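You operate a simulated robot arm through the tools that you are given. There is no shell and no other tool. Be economical: measure what you need, move in short steps, check, and stop when the job is done.

You are at the controls of a simulated robot arm. One attempt, no reset.

TASK
Stack the sample box that says "1" from the top of the set-up bench on top of the sample box marked "2".

Only the result counts: the job must be done as asked and must still hold three seconds after the hand-in. Knocking over, shifting, dropping, spilling or breaking anything else fails it.

THE ROBOT
A 7-joint arm with a two-finger parallel gripper, fixed in place. Base frame: the origin is at the foot of the arm, x ahead of it, y to its left, z up; the work surface is at about z = 0. Readings come in mm, degrees, newtons and seconds.
With the tool pointing down near the work surface it reaches from about 240 to 620 mm from the base axis. Its first joint turns from -66.0 to 66.0 degrees. Payload 2.6 kg.
The TCP is the grasp point between the finger pads, 30 mm short of the fingertips. In the tool frame z runs along the fingers and y along their closing line. Largest opening 94 mm; finger width 28, thickness 10; the body of the gripper, 50 by 96 mm, starts 55 mm behind the TCP.
Orientation is told as [roll, pitch, yaw] about the base's x, y, z axes, in that order, counted from this pose: with the fingers straight down and closing along the base's y, the tool's x points along the base's -x, its y along +y and its z along -z.

THE INTERFACE
- The arm moves only by the tool step_arm. Its argument "commands" is a list of rows, each an object (a shift or turn left out is 0, a gripper value left out holds the last) with "fingers": the gripper command, from -1 (shut) to 1 (fully open), values between in proportion; "linear": the shift along the tool's x, y, z in mm, a list of three; "yaw": the turn about the tool's z in degrees. In form: [{"fingers": fingers, "linear": [x, y, z], "yaw": yaw}, ...]. A call has 1 to 8 rows; each row shifts and turns the commanded pose from where the row before left it, along the tool's axes as they then stand. Rows are played at 5 a second. More than 50 mm and 8.6 degrees between two rows, or a gripper value outside its range, and nothing of the call is played. Where a pose cannot be reached the arm comes as near as it can. A force on the tool above 40 N (or 10 N above the force at the start of the call, whichever is more), or a blocked arm, ends the call early, and 0.2 s more pass. The fingers move at their own pace (about 72 mm/s each) and stop on an object; they squeeze with about 24 N. The grip force told is the motor's: it shows also when the fingers shut on nothing. Time passes only in rows, and 0.2 s behind the last, so rows that do not move let the fingers close. It gives the time, the measured TCP pose, the force on the tool (base axes), the opening and the grip force at its end, in the units of the frame above (readings bear some noise), and new pictures: "views" is both (left out), scene, wrist or none.
- Cameras (640 x 400 px; columns grow to the right, rows downward): "scene" is fixed at [33.8, 428.7, 563]; the picture's right is [-0.79, -0.61, 0.00], its down [-0.35, 0.45, -0.83] and it looks along [0.51, -0.65, -0.56] (base axes); focal length 343 px, centre (320, 200). "wrist" rides on the gripper at [76, 14, -102] in the tool frame; the picture's right is [-0.18, 0.98, 0.00], its down [-0.75, -0.14, -0.64] and it looks along [-0.63, -0.12, 0.77] (tool axes); focal length 243 px, centre (320, 200). There is no depth. A picture from a camera that has moved, and an enlarged one, comes with that camera's place and axes in the base frame and with its lens.
- inspect(camera, box): a new picture of the part [left, top, right, bottom] of that camera's present view, enlarged. No time passes.
- finish_job(): hands the job in; it is judged then, once.

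Work in short steps. Places have to be worked out from the pictures, the camera data and where the tool is seen: move nearer, look again, correct. Check each grasp and each placing, and mend what went wrong. You have 90 turns and 170 pictures in all, those below and enlarged ones among them. Open the gripper and draw the arm clear of the work before you hand the job in, unless the task says otherwise; then end with one line.

The tools are called after "Emit:" as a command line: name --argument value ..., lists and objects as JSON in quotes. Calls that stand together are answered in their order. step_arm: Moves the arm, as the interface text tells. Its arguments: {"type":"object","properties":{"commands":{"type":"array"},"views":{"type":"string","enum":["both","scene","wrist","none"]}},"required":["commands"]} The other tools are called the same way: inspect (camera, box) takes an enlarged picture of a part of a camera's view; finish_job () hands the job in.

At the start:

```text
clock: 0.0
eef_pos: [397.0, -27.9, 230.5]
orientation: [0.0, -0.1, 0.0]
contact_force: [0.4, -1.2, 0.4]
finger_gap: 93.9
grasp_force: 0.0
```

scene: 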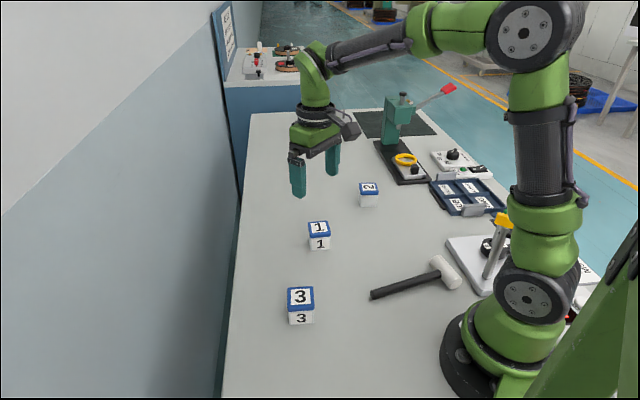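
wrist: 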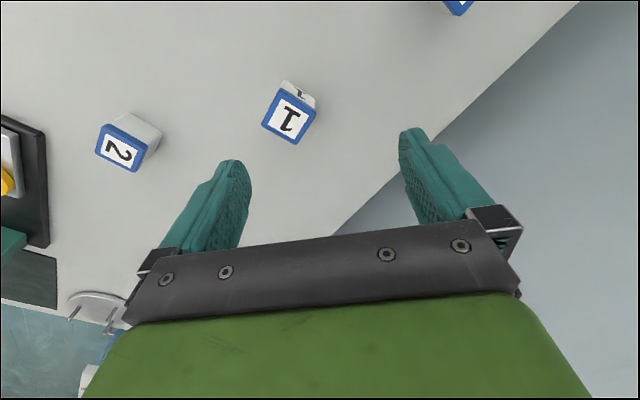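

Rough triangulation puts box 1 near (424,-70) and box 2 near (430,-300), both tops at about 50 mm. I'll enlarge both views to get orientations and sizes.

Emit:
inspect --camera "wrist" --box '[80, 60, 340, 220]'

Emit:
inspect --camera "scene" --box '[280, 165, 410, 260]'

```text
2.46 times, centred on (210, 140) of wrist
camera zoom: at [323.3, -13.4, 333.3], right [0.18, 0.98, 0.0], down [0.75, -0.14, 0.64], along [0.63, -0.12, -0.77], focal length 597 px, centre (591, 348)
```

zoom: 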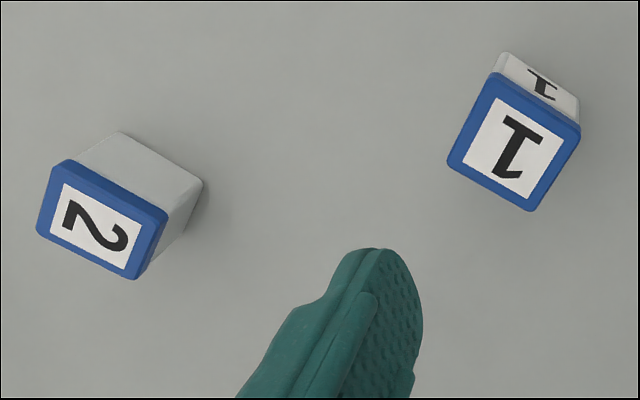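

```text
4.21 times, centred on (345, 212) of scene
camera zoom: at [33.8, 428.7, 563.0], right [-0.79, -0.61, 0.0], down [-0.35, 0.45, -0.83], along [0.51, -0.65, -0.56], focal length 1446 px, centre (215, 147)
```

zoom: 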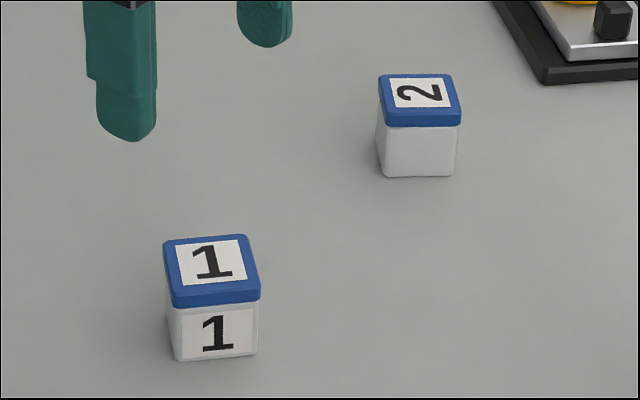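

Corner geometry: box 1 centre ≈ (427,-72), side ~46 mm, rotated ~45°; box 2 centre ≈ (427,-298), rotated ~41°. I move above box 1 and turn by +45° while staying high, then look.

Emit:
step_arm --commands '[{"fingers": 1, "linear": [-15, -22, 0]}, {"linear": [-15, -22, 0]}, {"yaw": 7.5}, {"yaw": 7.5}, {"yaw": 7.5}, {"yaw": 7.5}, {"yaw": 7.5}, {"yaw": 7.5}]'

```text
clock: 1.8
eef_pos: [427.9, -71.8, 230.2]
orientation: [0.0, -0.1, -45.2]
contact_force: [0.7, 0.1, 0.5]
finger_gap: 93.8
grasp_force: 0.1
camera wrist: at [386.4, -8.1, 333.4], right [0.83, 0.56, 0.0], down [0.43, -0.63, 0.64], along [0.36, -0.53, -0.77], focal length 243 px, centre (320, 200)
```

scene: 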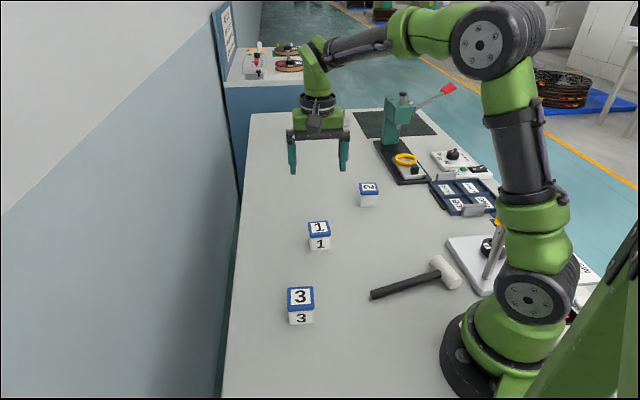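
wrist: 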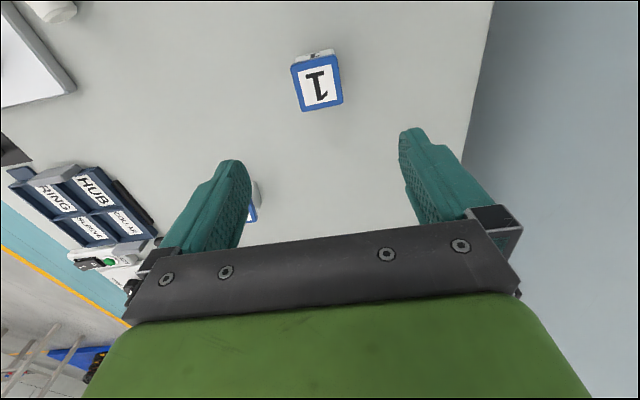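

Box 1 comes out at about (424,-70) here, consistent with the earlier estimate. I enlarge for the angle and offset.

Emit:
inspect --camera "wrist" --box '[270, 35, 366, 125]'

```text
4.44 times, centred on (318, 80) of wrist
camera zoom: at [386.4, -8.1, 333.4], right [0.83, 0.56, 0.0], down [0.43, -0.63, 0.64], along [0.36, -0.53, -0.77], focal length 1078 px, centre (329, 733)
```

zoom: 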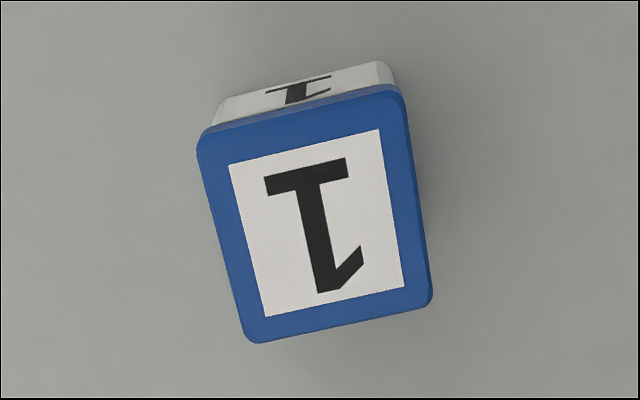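

Box 1 centre ≈ (427,-72), angle 46°, so a -1.2° turn aligns the fingers. I descend to z≈100 first.

Emit:
step_arm --commands '[{"yaw": -1.2, "linear": [0, 0, 30]}, {"linear": [0, 0, 35]}, {"linear": [0, 0, 35]}, {"linear": [0, 0, 25]}, {}]'

```text
clock: 3.0
eef_pos: [428.6, -71.8, 107.0]
orientation: [0.1, 0.0, -43.7]
contact_force: [-0.6, 0.6, -0.9]
finger_gap: 94.0
grasp_force: 0.0
camera wrist: at [384.6, -9.7, 209.8], right [0.81, 0.58, 0.0], down [0.45, -0.62, 0.64], along [0.37, -0.52, -0.77], focal length 243 px, centre (320, 200)
```

scene: 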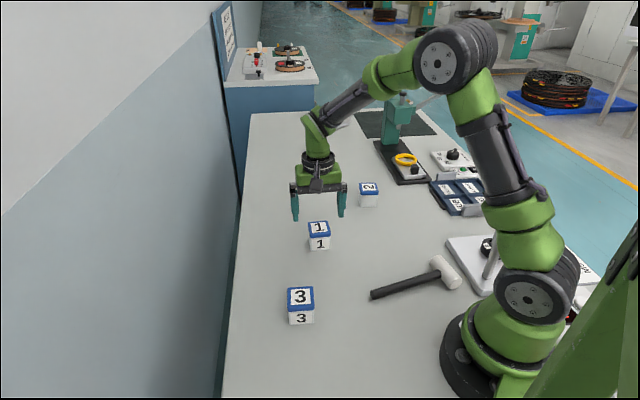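
wrist: 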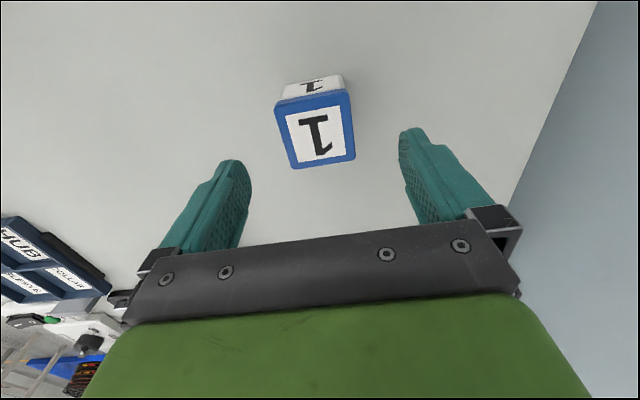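

Re-measured box 1 at ≈(428,-72), right under the TCP. I descend the remaining 71 mm to z≈36.

Emit:
step_arm --commands '[{"linear": [0, 0, 25]}, {"linear": [0, 0, 25]}, {"linear": [0, 0, 20]}, {}]'

```text
clock: 4.0
eef_pos: [427.3, -70.5, 35.2]
orientation: [0.0, -0.1, -44.0]
contact_force: [-0.6, 0.6, 0.5]
finger_gap: 94.2
grasp_force: 0.1
camera wrist: at [385.2, -8.5, 138.5], right [0.81, 0.58, 0.0], down [0.45, -0.62, 0.64], along [0.37, -0.52, -0.77], focal length 243 px, centre (320, 200)
```

scene: 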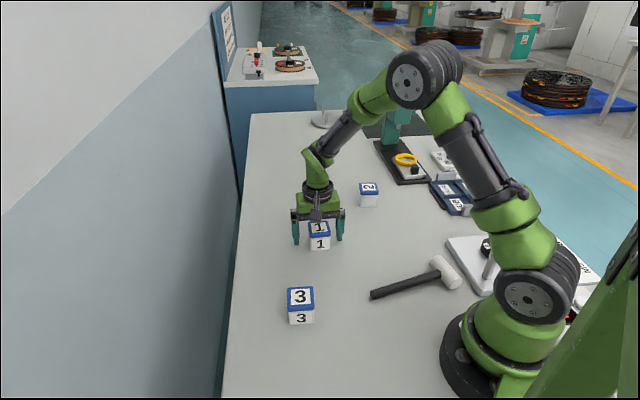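
wrist: 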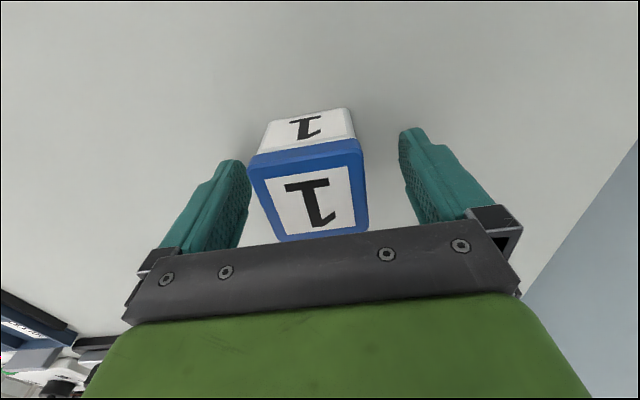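

The fingers straddle the box with no contact. I close and let it settle.

Emit:
step_arm --commands '[{"fingers": -1}, {}, {}, {}]'

```text
clock: 5.0
eef_pos: [428.9, -71.9, 35.9]
orientation: [0.0, 0.0, -43.9]
contact_force: [-0.1, -0.5, -0.7]
finger_gap: 54.0
grasp_force: 23.5
camera wrist: at [385.2, -8.5, 138.7], right [0.81, 0.58, 0.0], down [0.45, -0.62, 0.64], along [0.37, -0.52, -0.77], focal length 243 px, centre (320, 200)
```

scene: 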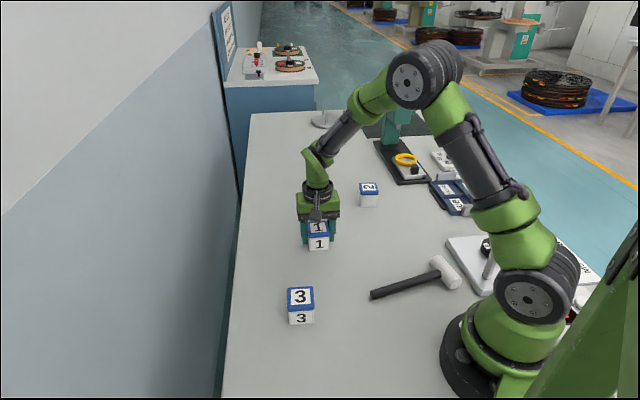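
wrist: 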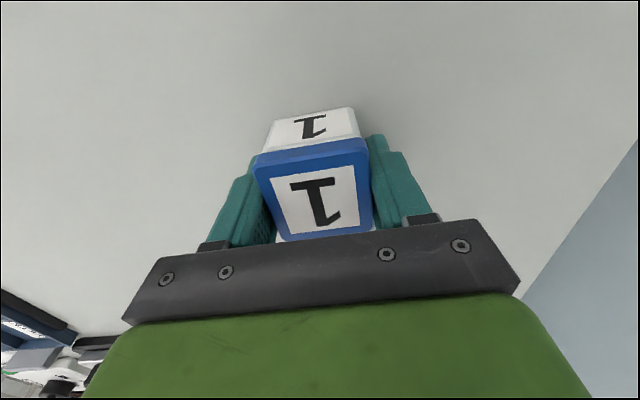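

Gripped at a 54 mm gap with 23.5 N. I lift 120 mm straight up and check the hold.

Emit:
step_arm --commands '[{"linear": [0, 0, -20]}, {"linear": [0, 0, -35]}, {"linear": [0, 0, -35]}, {"linear": [0, 0, -30]}, {}]'

```text
clock: 6.2
eef_pos: [429.8, -70.1, 155.9]
orientation: [0.0, 0.0, -43.8]
contact_force: [-0.1, 0.0, -0.1]
finger_gap: 0.0
grasp_force: 24.2
camera wrist: at [385.8, -7.8, 258.3], right [0.81, 0.58, 0.0], down [0.45, -0.62, 0.64], along [0.37, -0.52, -0.77], focal length 243 px, centre (320, 200)
```

scene: 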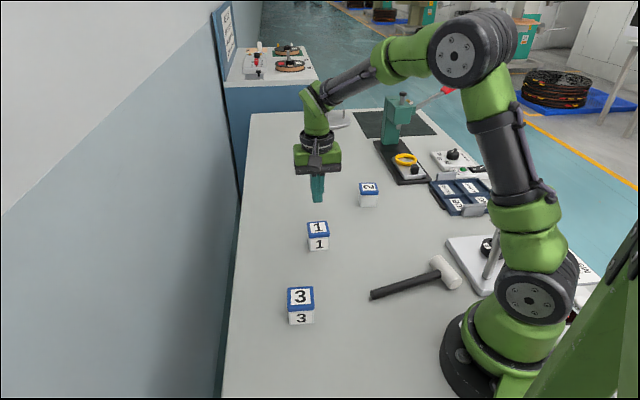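
wrist: 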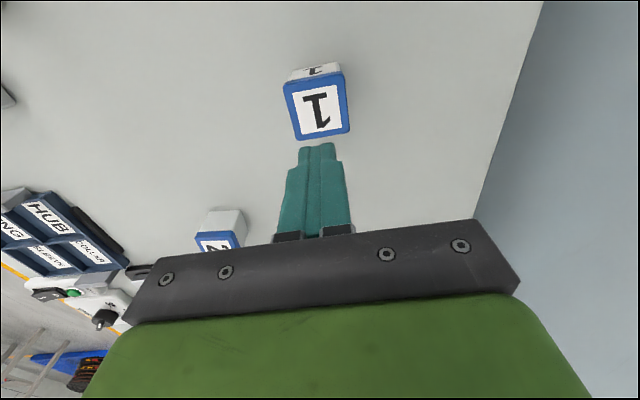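

The box slipped out: gap is 0 and box 1 is back on the bench, apparently upright. I inspect it closely before retrying.

Emit:
inspect --camera "wrist" --box '[260, 45, 376, 155]'

Emit:
inspect --camera "scene" --box '[290, 205, 350, 255]'

```text
3.64 times, centred on (318, 100) of wrist
camera zoom: at [385.8, -7.8, 258.3], right [0.81, 0.58, 0.0], down [0.45, -0.62, 0.64], along [0.37, -0.52, -0.77], focal length 882 px, centre (327, 564)
```

zoom: 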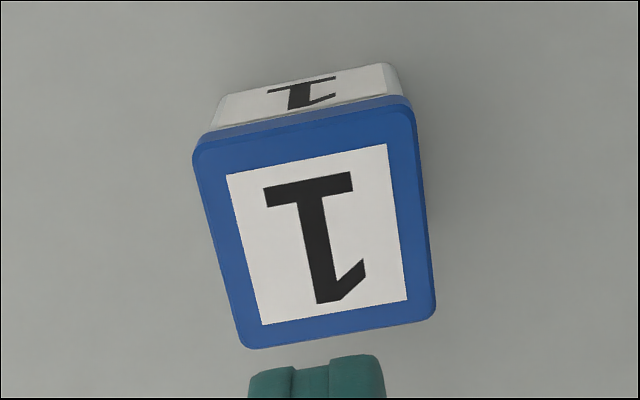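

```text
8.00 times, centred on (320, 230) of scene
camera zoom: at [33.8, 428.7, 563.0], right [-0.79, -0.61, 0.0], down [-0.35, 0.45, -0.83], along [0.51, -0.65, -0.56], focal length 2747 px, centre (320, -40)
```

zoom: 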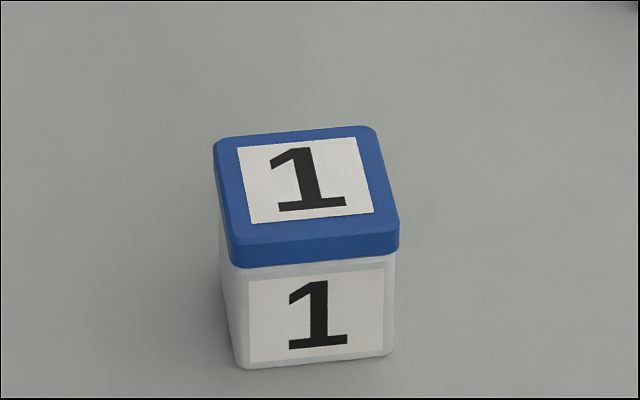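

The lid (z≈41–50) overhangs the body, so the pads held only the lid's rim above the TCP. I'll regrip with the TCP level with the lid (z≈45), then lift slowly to test it.

Emit:
step_arm --commands '[{"fingers": 1, "linear": [2, -0.7, 0]}, {}, {"linear": [0, 0, 30]}, {"linear": [0, 0, 30]}, {"linear": [0, 0, 30]}, {"linear": [0, 0, 21]}, {}]' --views "wrist"

Emit:
step_arm --commands '[{"fingers": -1}, {}, {}, {}, {}, {}]' --views "wrist"

```text
clock: 7.8
eef_pos: [425.0, -72.5, 40.7]
orientation: [0.1, 0.0, -43.9]
contact_force: [0.6, 0.1, -0.4]
finger_gap: 93.8
grasp_force: 0.1
camera wrist: at [382.6, -8.9, 144.1], right [0.81, 0.58, 0.0], down [0.45, -0.62, 0.64], along [0.37, -0.52, -0.77], focal length 243 px, centre (320, 200)
```

wrist: 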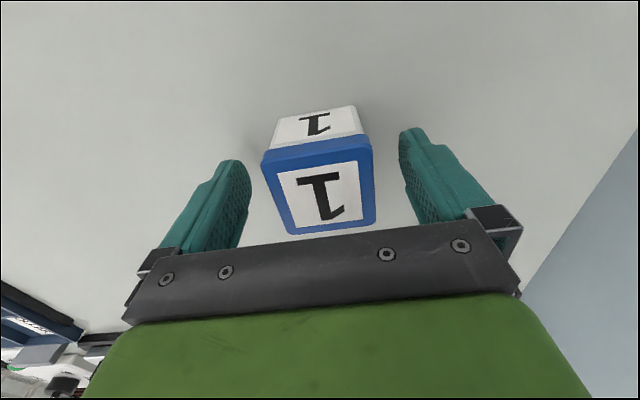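

```text
clock: 9.2
eef_pos: [426.4, -71.9, 40.9]
orientation: [-0.1, 0.0, -43.7]
contact_force: [0.1, 1.0, 0.5]
finger_gap: 53.9
grasp_force: 24.0
camera wrist: at [382.6, -8.8, 144.5], right [0.81, 0.58, 0.0], down [0.45, -0.62, 0.64], along [0.37, -0.52, -0.77], focal length 243 px, centre (320, 200)
```

wrist: 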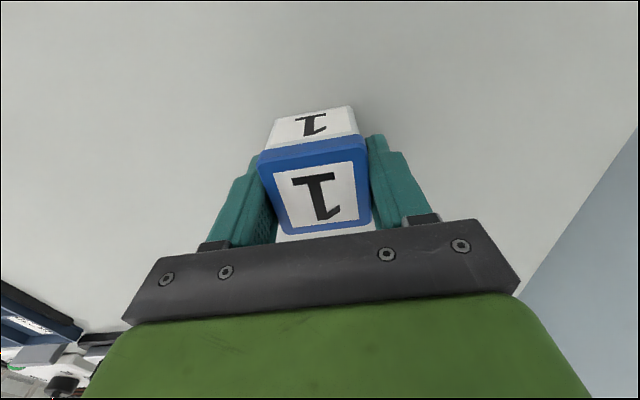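

Gripped again at 54 mm. There's a white strip beside the lid on the near side, so I enlarge it before lifting.

Emit:
inspect --camera "wrist" --box '[200, 90, 440, 250]'

Emit:
inspect --camera "scene" --box '[280, 190, 360, 260]'

```text
2.50 times, centred on (320, 170) of wrist
camera zoom: at [382.6, -8.8, 144.5], right [0.81, 0.58, 0.0], down [0.45, -0.62, 0.64], along [0.37, -0.52, -0.77], focal length 606 px, centre (320, 275)
```

zoom: 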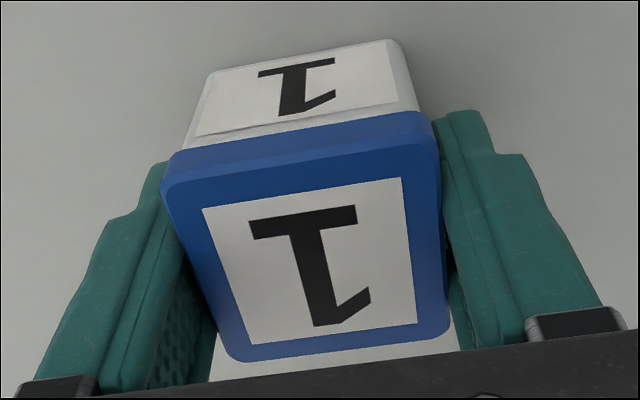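

```text
5.71 times, centred on (320, 225) of scene
camera zoom: at [33.8, 428.7, 563.0], right [-0.79, -0.61, 0.0], down [-0.35, 0.45, -0.83], along [0.51, -0.65, -0.56], focal length 1962 px, centre (320, 57)
```

zoom: 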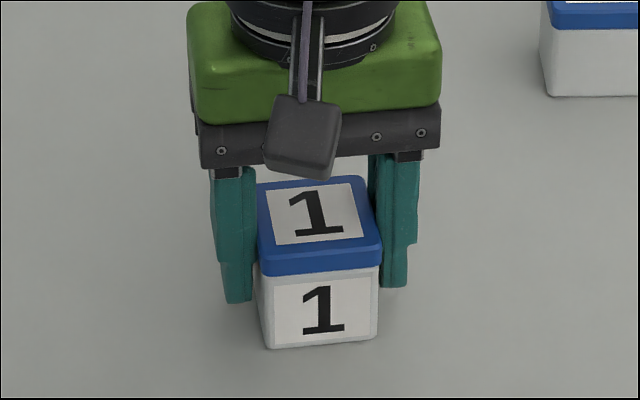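

The fingers look square on the lid and centred. I test with a slow 15 mm lift.

Emit:
step_arm --commands '[{"linear": [0, 0, -2]}, {"linear": [0, 0, -2]}, {"linear": [0, 0, -3]}, {"linear": [0, 0, -4]}, {"linear": [0, 0, -4]}]'

```text
clock: 10.4
eef_pos: [426.2, -71.3, 57.9]
orientation: [-0.1, 0.1, -43.8]
contact_force: [-0.7, 0.2, -1.5]
finger_gap: 53.9
grasp_force: 24.1
camera wrist: at [382.9, -8.3, 161.2], right [0.81, 0.58, 0.0], down [0.45, -0.62, 0.64], along [0.37, -0.52, -0.77], focal length 243 px, centre (320, 200)
```

scene: 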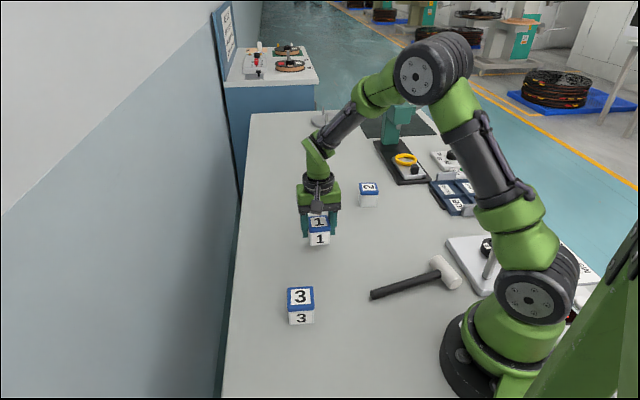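
wrist: 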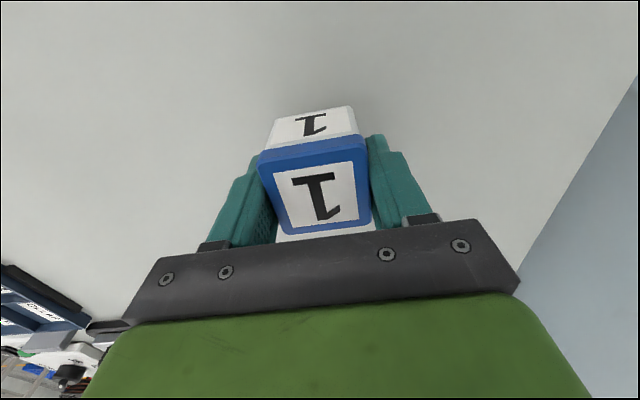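

The box is rising with the gripper (wrist view unchanged, gap 53.9). I continue gently to a clear height.

Emit:
step_arm --commands '[{"linear": [0, 0, -6]}, {"linear": [0, 0, -8]}, {"linear": [0, 0, -10]}, {"linear": [0, 0, -12]}, {"linear": [0, 0, -12]}, {"linear": [0, 0, -12]}, {"linear": [0, 0, -8]}, {}]'

```text
clock: 12.2
eef_pos: [426.2, -71.6, 127.5]
orientation: [0.0, 0.0, -43.8]
contact_force: [1.3, -0.4, -0.8]
finger_gap: 54.0
grasp_force: 23.4
camera wrist: at [382.3, -7.9, 230.2], right [0.81, 0.58, 0.0], down [0.45, -0.62, 0.64], along [0.37, -0.52, -0.77], focal length 243 px, centre (320, 200)
```

scene: 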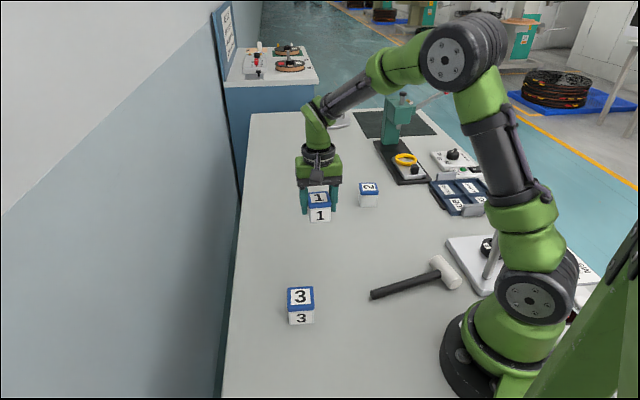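
wrist: 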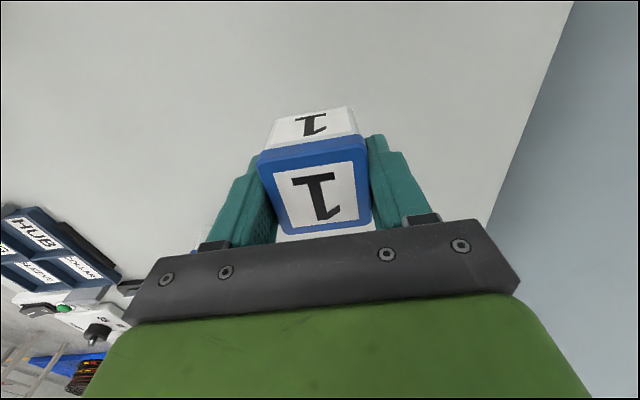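

Held securely; box bottom is at ≈86 mm, clear of box 2's top (≈50 mm). I move about 130 mm in -y and look at box 2.

Emit:
step_arm --commands '[{"linear": [-7, -7.2, 0]}, {"linear": [-12.5, -13, 0]}, {"linear": [-14, -14.4, 0]}, {"linear": [-16, -16.5, 0]}, {"linear": [-16, -16.5, 0]}, {"linear": [-14, -14.4, 0]}, {"linear": [-9, -9.3, 0]}, {}]'

```text
clock: 14.0
eef_pos: [425.3, -198.0, 127.8]
orientation: [-0.1, 0.0, -43.9]
contact_force: [0.1, 0.2, -1.4]
finger_gap: 53.9
grasp_force: 23.7
camera wrist: at [382.9, -135.2, 231.0], right [0.81, 0.58, 0.0], down [0.45, -0.62, 0.64], along [0.37, -0.52, -0.77], focal length 243 px, centre (320, 200)
```

scene: 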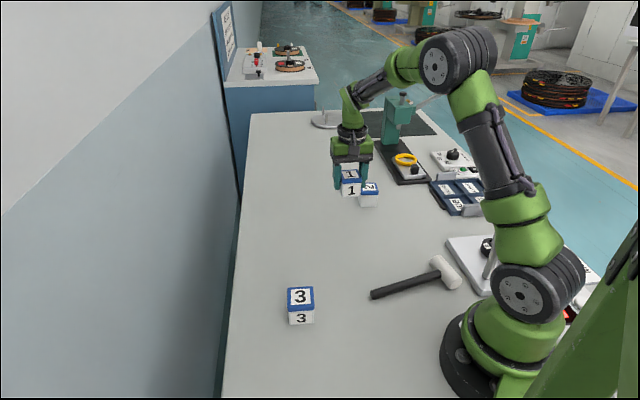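
wrist: 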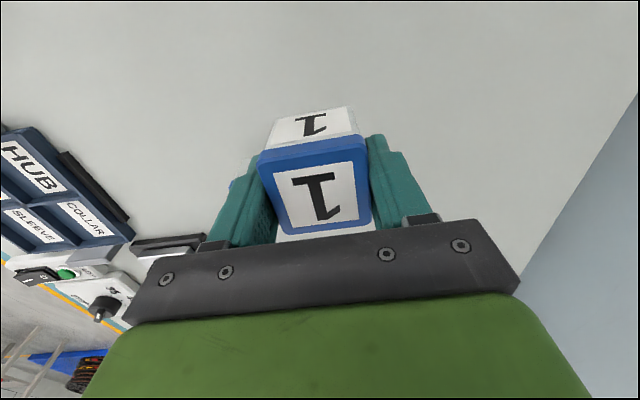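

Box 2 is hidden behind the left finger. I sidestep to (367,-240) so it appears ahead of the held box in the wrist view.

Emit:
step_arm --commands '[{"linear": [1, -6, 0]}, {"linear": [2, -12, 0]}, {"linear": [3, -16, 0]}, {"linear": [3, -16, 0]}, {"linear": [2.5, -13, 0]}, {"linear": [1, -7.5, 0]}, {}]'

```text
clock: 15.6
eef_pos: [367.7, -240.2, 127.1]
orientation: [0.0, 0.0, -43.8]
contact_force: [-0.7, 0.2, -0.9]
finger_gap: 54.1
grasp_force: 23.8
camera wrist: at [324.5, -176.9, 230.6], right [0.81, 0.58, 0.0], down [0.45, -0.62, 0.64], along [0.37, -0.52, -0.77], focal length 243 px, centre (320, 200)
```

scene: 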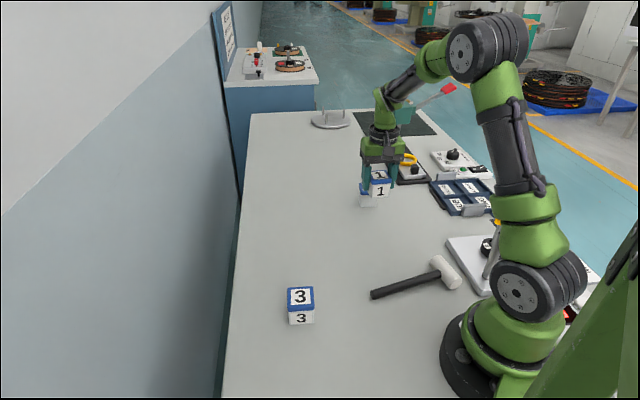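
wrist: 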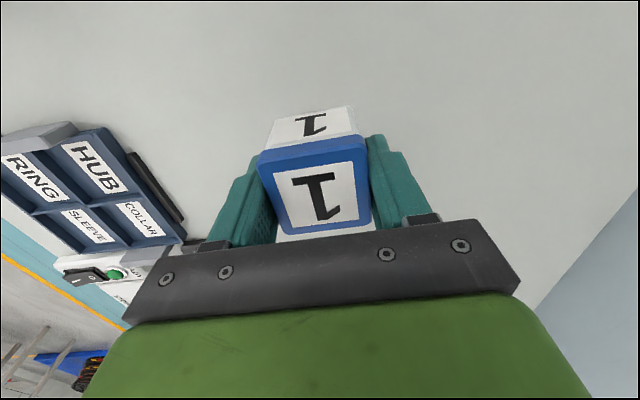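

The image's up points back toward the base, so box 2 is hidden under the gripper. I move to about (511,-226) so box 2 shows left of the left finger.

Emit:
step_arm --commands '[{"linear": [-6, 7, 0]}, {"linear": [-12, 14, 0]}, {"linear": [-15, 18, 0]}, {"linear": [-16, 19, 0]}, {"linear": [-16, 19, 0]}, {"linear": [-14, 16, 0]}, {"linear": [-9, 11, 0]}, {"linear": [-5, 5.5, 0]}]'

```text
clock: 17.4
eef_pos: [511.6, -224.5, 127.9]
orientation: [0.0, 0.0, -43.8]
contact_force: [-0.1, -0.6, -0.5]
finger_gap: 53.6
grasp_force: 24.0
camera wrist: at [467.7, -161.5, 231.1], right [0.81, 0.58, 0.0], down [0.45, -0.62, 0.64], along [0.37, -0.52, -0.77], focal length 243 px, centre (320, 200)
```

scene: 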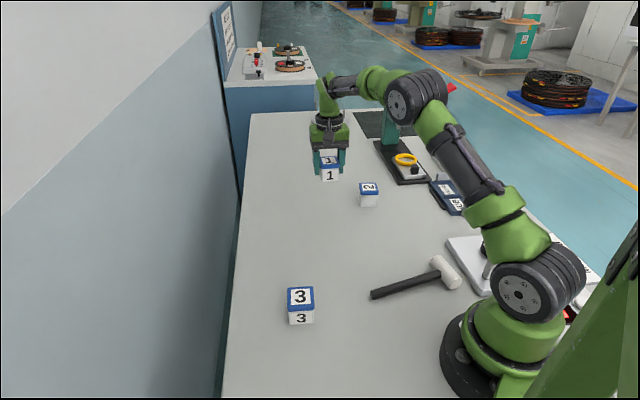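
wrist: 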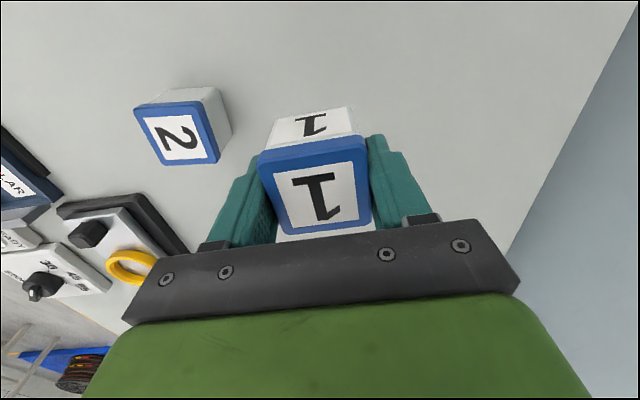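

Box 2 is now fully visible. I enlarge both boxes in the wrist and scene views to fix box 2's centre and angle.

Emit:
inspect --camera "wrist" --box '[120, 70, 248, 180]'

Emit:
inspect --camera "scene" --box '[340, 170, 396, 214]'

Emit:
inspect --camera "wrist" --box '[240, 95, 400, 245]'

```text
3.64 times, centred on (184, 125) of wrist
camera zoom: at [467.7, -161.5, 231.1], right [0.81, 0.58, 0.0], down [0.45, -0.62, 0.64], along [0.37, -0.52, -0.77], focal length 882 px, centre (814, 473)
```

zoom: 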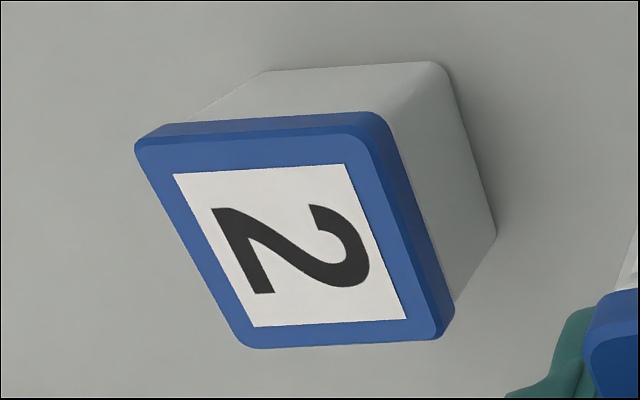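

```text
9.09 times, centred on (368, 192) of scene
camera zoom: at [33.8, 428.7, 563.0], right [-0.79, -0.61, 0.0], down [-0.35, 0.45, -0.83], along [0.51, -0.65, -0.56], focal length 3122 px, centre (-116, 273)
```

zoom: 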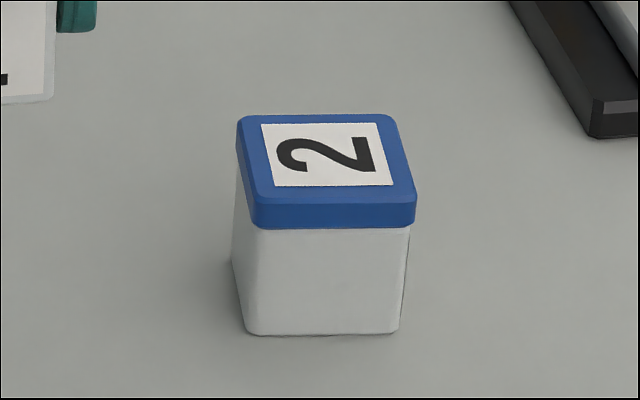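

```text
2.67 times, centred on (320, 170) of wrist
camera zoom: at [467.7, -161.5, 231.1], right [0.81, 0.58, 0.0], down [0.45, -0.62, 0.64], along [0.37, -0.52, -0.77], focal length 647 px, centre (320, 280)
```

zoom: 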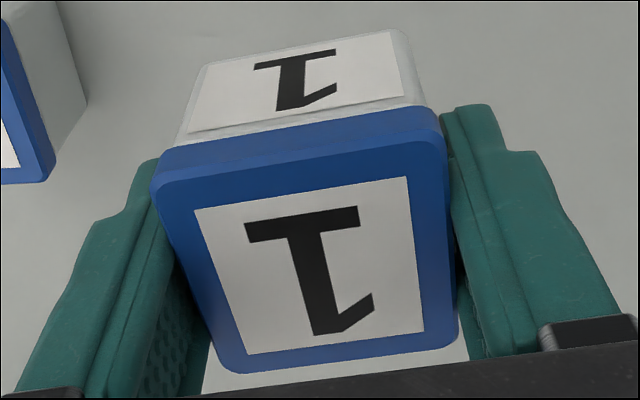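

Measured by the wrist camera: box 2 centre ≈ (425.5,-298.7), top z≈50, angle ≈39°. The held box sits centred on the TCP at 46°. I move over box 2 and turn 7° to match.

Emit:
step_arm --commands '[{"linear": [1, -10, 0]}, {"linear": [2, -20, 0]}, {"linear": [2, -22, 0]}, {"linear": [2, -22, 0]}, {"linear": [1.4, -20, 0]}, {"linear": [1, -12, 0]}, {"linear": [1, -7, 0], "yaw": 3.5}, {"yaw": 3.5}]'

Emit:
step_arm --commands '[{}]'

```text
clock: 19.2
eef_pos: [426.0, -300.1, 127.1]
orientation: [0.0, 0.0, -50.8]
contact_force: [-0.6, -0.2, -0.4]
finger_gap: 53.8
grasp_force: 23.8
camera wrist: at [391.4, -231.5, 229.9], right [0.88, 0.48, 0.0], down [0.37, -0.67, 0.64], along [0.31, -0.56, -0.77], focal length 243 px, centre (320, 200)
```

scene: 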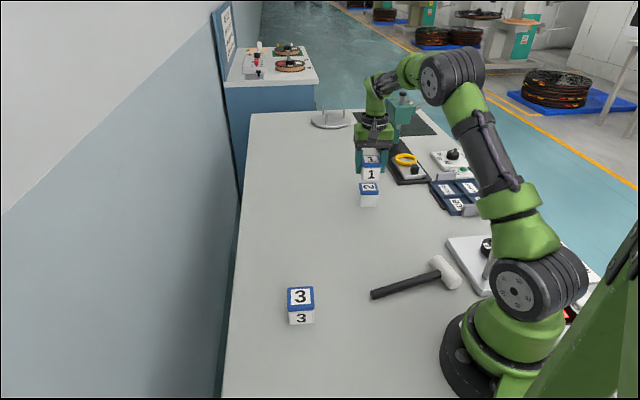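
wrist: 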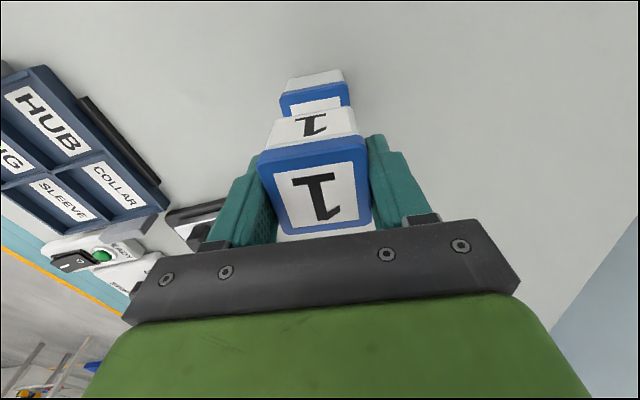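

```text
clock: 19.6
eef_pos: [426.7, -300.2, 125.9]
orientation: [0.0, 0.0, -50.8]
contact_force: [0.4, -0.4, -1.0]
finger_gap: 53.9
grasp_force: 24.0
camera wrist: at [391.4, -231.5, 229.7], right [0.88, 0.48, 0.0], down [0.37, -0.67, 0.64], along [0.31, -0.56, -0.77], focal length 243 px, centre (320, 200)
```

scene: 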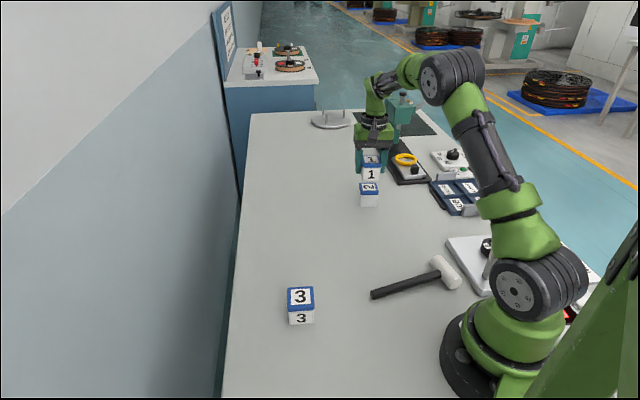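
wrist: 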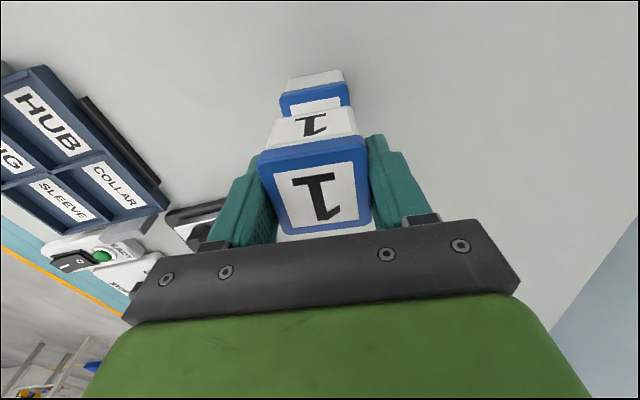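

The boxes appear lined up in both views. I enlarge both to check the offset before lowering.

Emit:
inspect --camera "wrist" --box '[260, 60, 380, 160]'

Emit:
inspect --camera "scene" --box '[335, 140, 405, 215]'

```text
4.00 times, centred on (320, 110) of wrist
camera zoom: at [391.4, -231.5, 229.7], right [0.88, 0.48, 0.0], down [0.37, -0.67, 0.64], along [0.31, -0.56, -0.77], focal length 970 px, centre (320, 560)
```

zoom: 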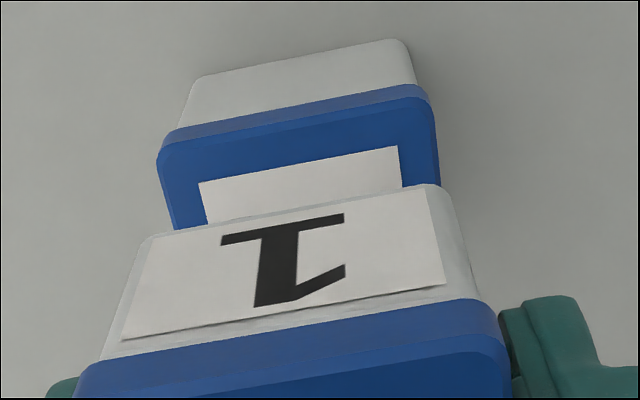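

```text
5.33 times, centred on (370, 178) of scene
camera zoom: at [33.8, 428.7, 563.0], right [-0.79, -0.61, 0.0], down [-0.35, 0.45, -0.83], along [0.51, -0.65, -0.56], focal length 1832 px, centre (53, 320)
```

zoom: 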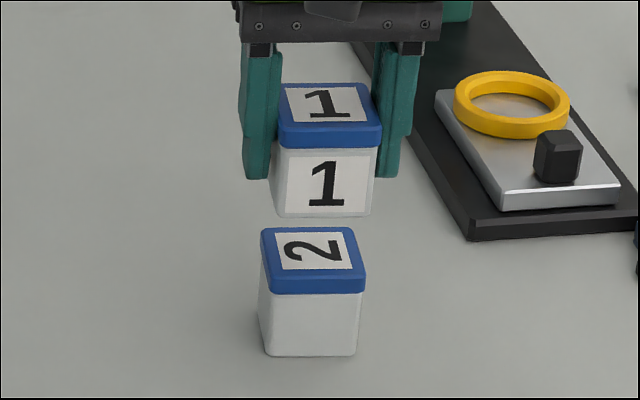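

Box 2's near label edge gives a centre ≈ (426,-298), so I shift +2 mm in y. Then I lower about 32 mm, just short of contact.

Emit:
step_arm --commands '[{"linear": [1.5, 1.3, 0]}, {"linear": [0, 0, 10]}, {"linear": [0, 0, 10]}, {"linear": [0, 0, 7]}, {"linear": [0, 0, 4]}, {}]'

```text
clock: 21.0
eef_pos: [425.8, -297.7, 96.0]
orientation: [0.0, 0.0, -50.8]
contact_force: [0.3, -1.1, -0.9]
finger_gap: 54.1
grasp_force: 23.9
camera wrist: at [390.7, -230.4, 198.7], right [0.88, 0.48, 0.0], down [0.37, -0.67, 0.64], along [0.31, -0.56, -0.77], focal length 243 px, centre (320, 200)
```

scene: 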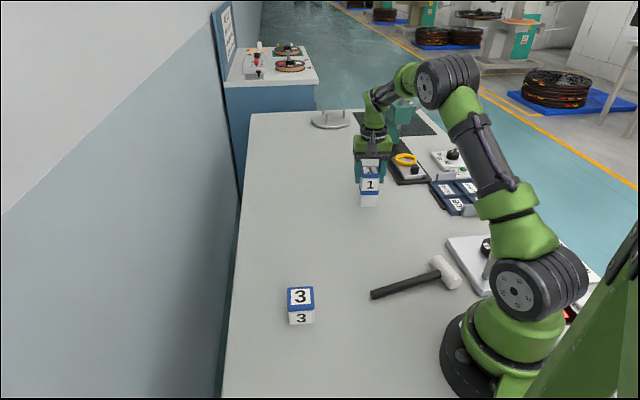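
wrist: 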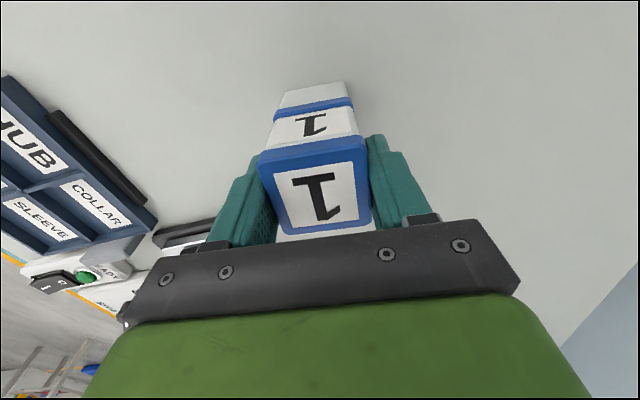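

No contact yet and alignment looks right. I lower 1 mm per row, watching the force.

Emit:
step_arm --commands '[{"linear": [0, 0, 1]}, {"linear": [0, 0, 1]}, {"linear": [0, 0, 1]}, {}]' --views "none"

Emit:
inspect --camera "scene" --box '[335, 140, 405, 215]'

Emit:
inspect --camera "wrist" --box '[240, 70, 400, 170]'

```text
clock: 22.0
eef_pos: [425.1, -299.2, 93.1]
orientation: [0.1, -0.1, -50.7]
contact_force: [-0.4, 2.1, 8.3]
finger_gap: 53.9
grasp_force: 23.8
```

```text
5.33 times, centred on (370, 178) of scene
camera zoom: at [33.7, 428.7, 563.0], right [-0.79, -0.61, 0.0], down [-0.35, 0.45, -0.83], along [0.51, -0.65, -0.56], focal length 1832 px, centre (53, 320)
```

zoom: 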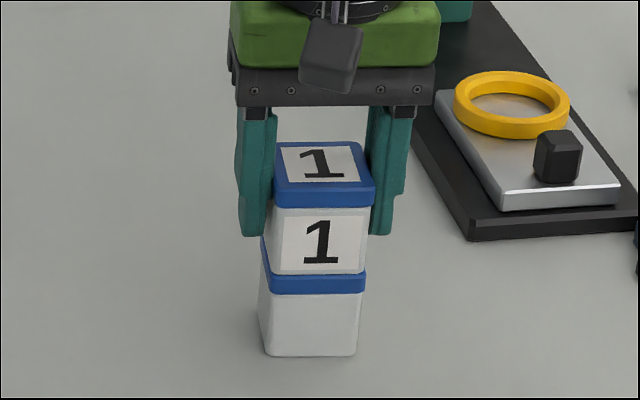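

```text
4.00 times, centred on (320, 120) of wrist
camera zoom: at [390.6, -230.3, 196.2], right [0.88, 0.48, 0.0], down [0.37, -0.67, 0.64], along [0.31, -0.56, -0.77], focal length 970 px, centre (320, 520)
```

zoom: 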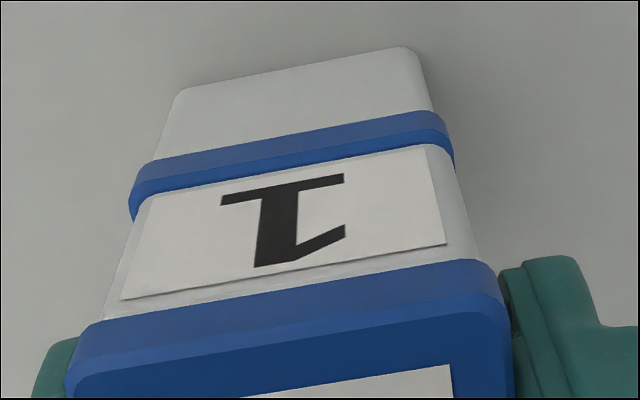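

Contact at 8 N, with the box seated squarely on box 2. I open the fingers and hold still.

Emit:
step_arm --commands '[{"fingers": 0.0}, {"fingers": 0.8}, {}, {}]'

```text
clock: 23.0
eef_pos: [425.7, -298.4, 93.5]
orientation: [0.1, 0.0, -50.8]
contact_force: [-0.7, -0.2, -0.4]
finger_gap: 84.5
grasp_force: 0.1
camera wrist: at [390.4, -230.4, 195.4], right [0.88, 0.48, 0.0], down [0.37, -0.67, 0.64], along [0.31, -0.56, -0.77], focal length 243 px, centre (320, 200)
```

scene: 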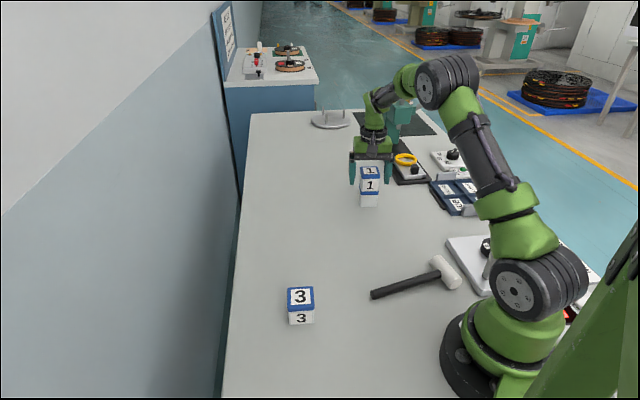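
wrist: 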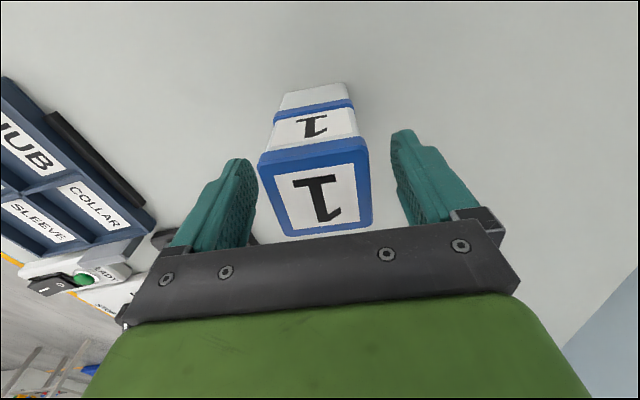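

Released cleanly and the stack stands. I rise straight up.

Emit:
step_arm --commands '[{"linear": [0, 0, -8]}, {"linear": [0, 0, -15]}, {"linear": [0, 0, -25]}, {"linear": [0, 0, -25]}, {"linear": [0, 0, -30]}, {"linear": [0, 0, -20]}, {}]'

Emit:
inspect --camera "scene" --box '[335, 140, 405, 215]'

```text
clock: 24.6
eef_pos: [424.6, -297.2, 217.3]
orientation: [0.0, 0.0, -50.7]
contact_force: [-0.4, -0.2, -0.2]
finger_gap: 84.5
grasp_force: 0.0
camera wrist: at [389.2, -229.6, 320.5], right [0.88, 0.48, 0.0], down [0.37, -0.67, 0.64], along [0.31, -0.56, -0.77], focal length 243 px, centre (320, 200)
```

scene: 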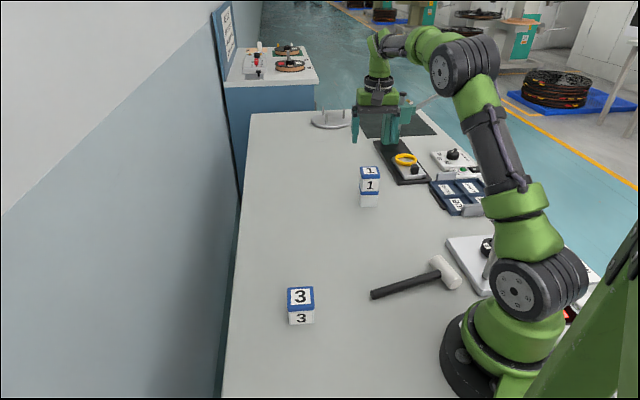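
wrist: 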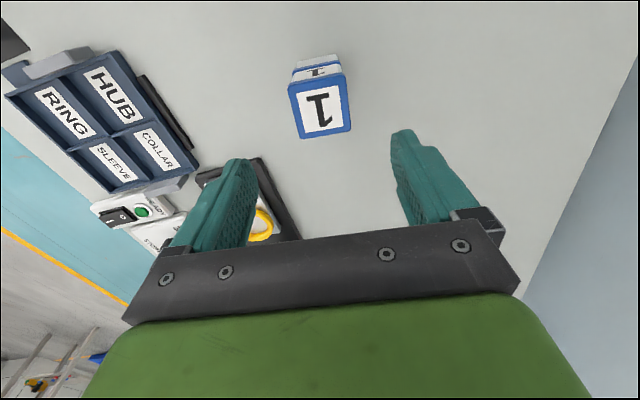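

```text
5.33 times, centred on (370, 178) of scene
camera zoom: at [33.8, 428.7, 563.0], right [-0.79, -0.61, 0.0], down [-0.35, 0.45, -0.83], along [0.51, -0.65, -0.56], focal length 1832 px, centre (53, 320)
```

zoom: 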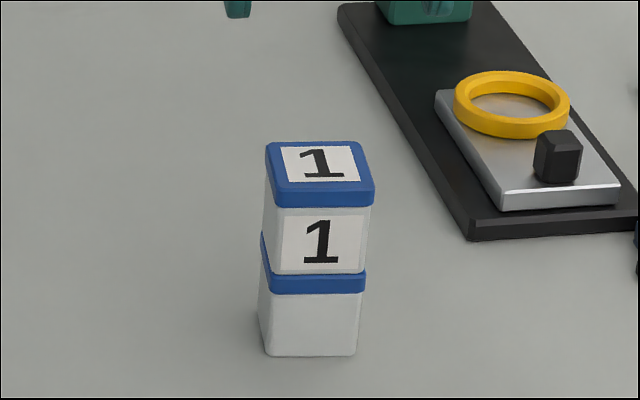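

The stack is square and stable, the arm is clear, and everything else is where it was. I hand in.

Emit:
finish_job

```text
The job is handed in.
```

Sample box "1" now stands squarely on box "2", released and with the arm drawn clear; box "1" slipped out on the first lift but stayed upright in its place, and nothing else was moved.
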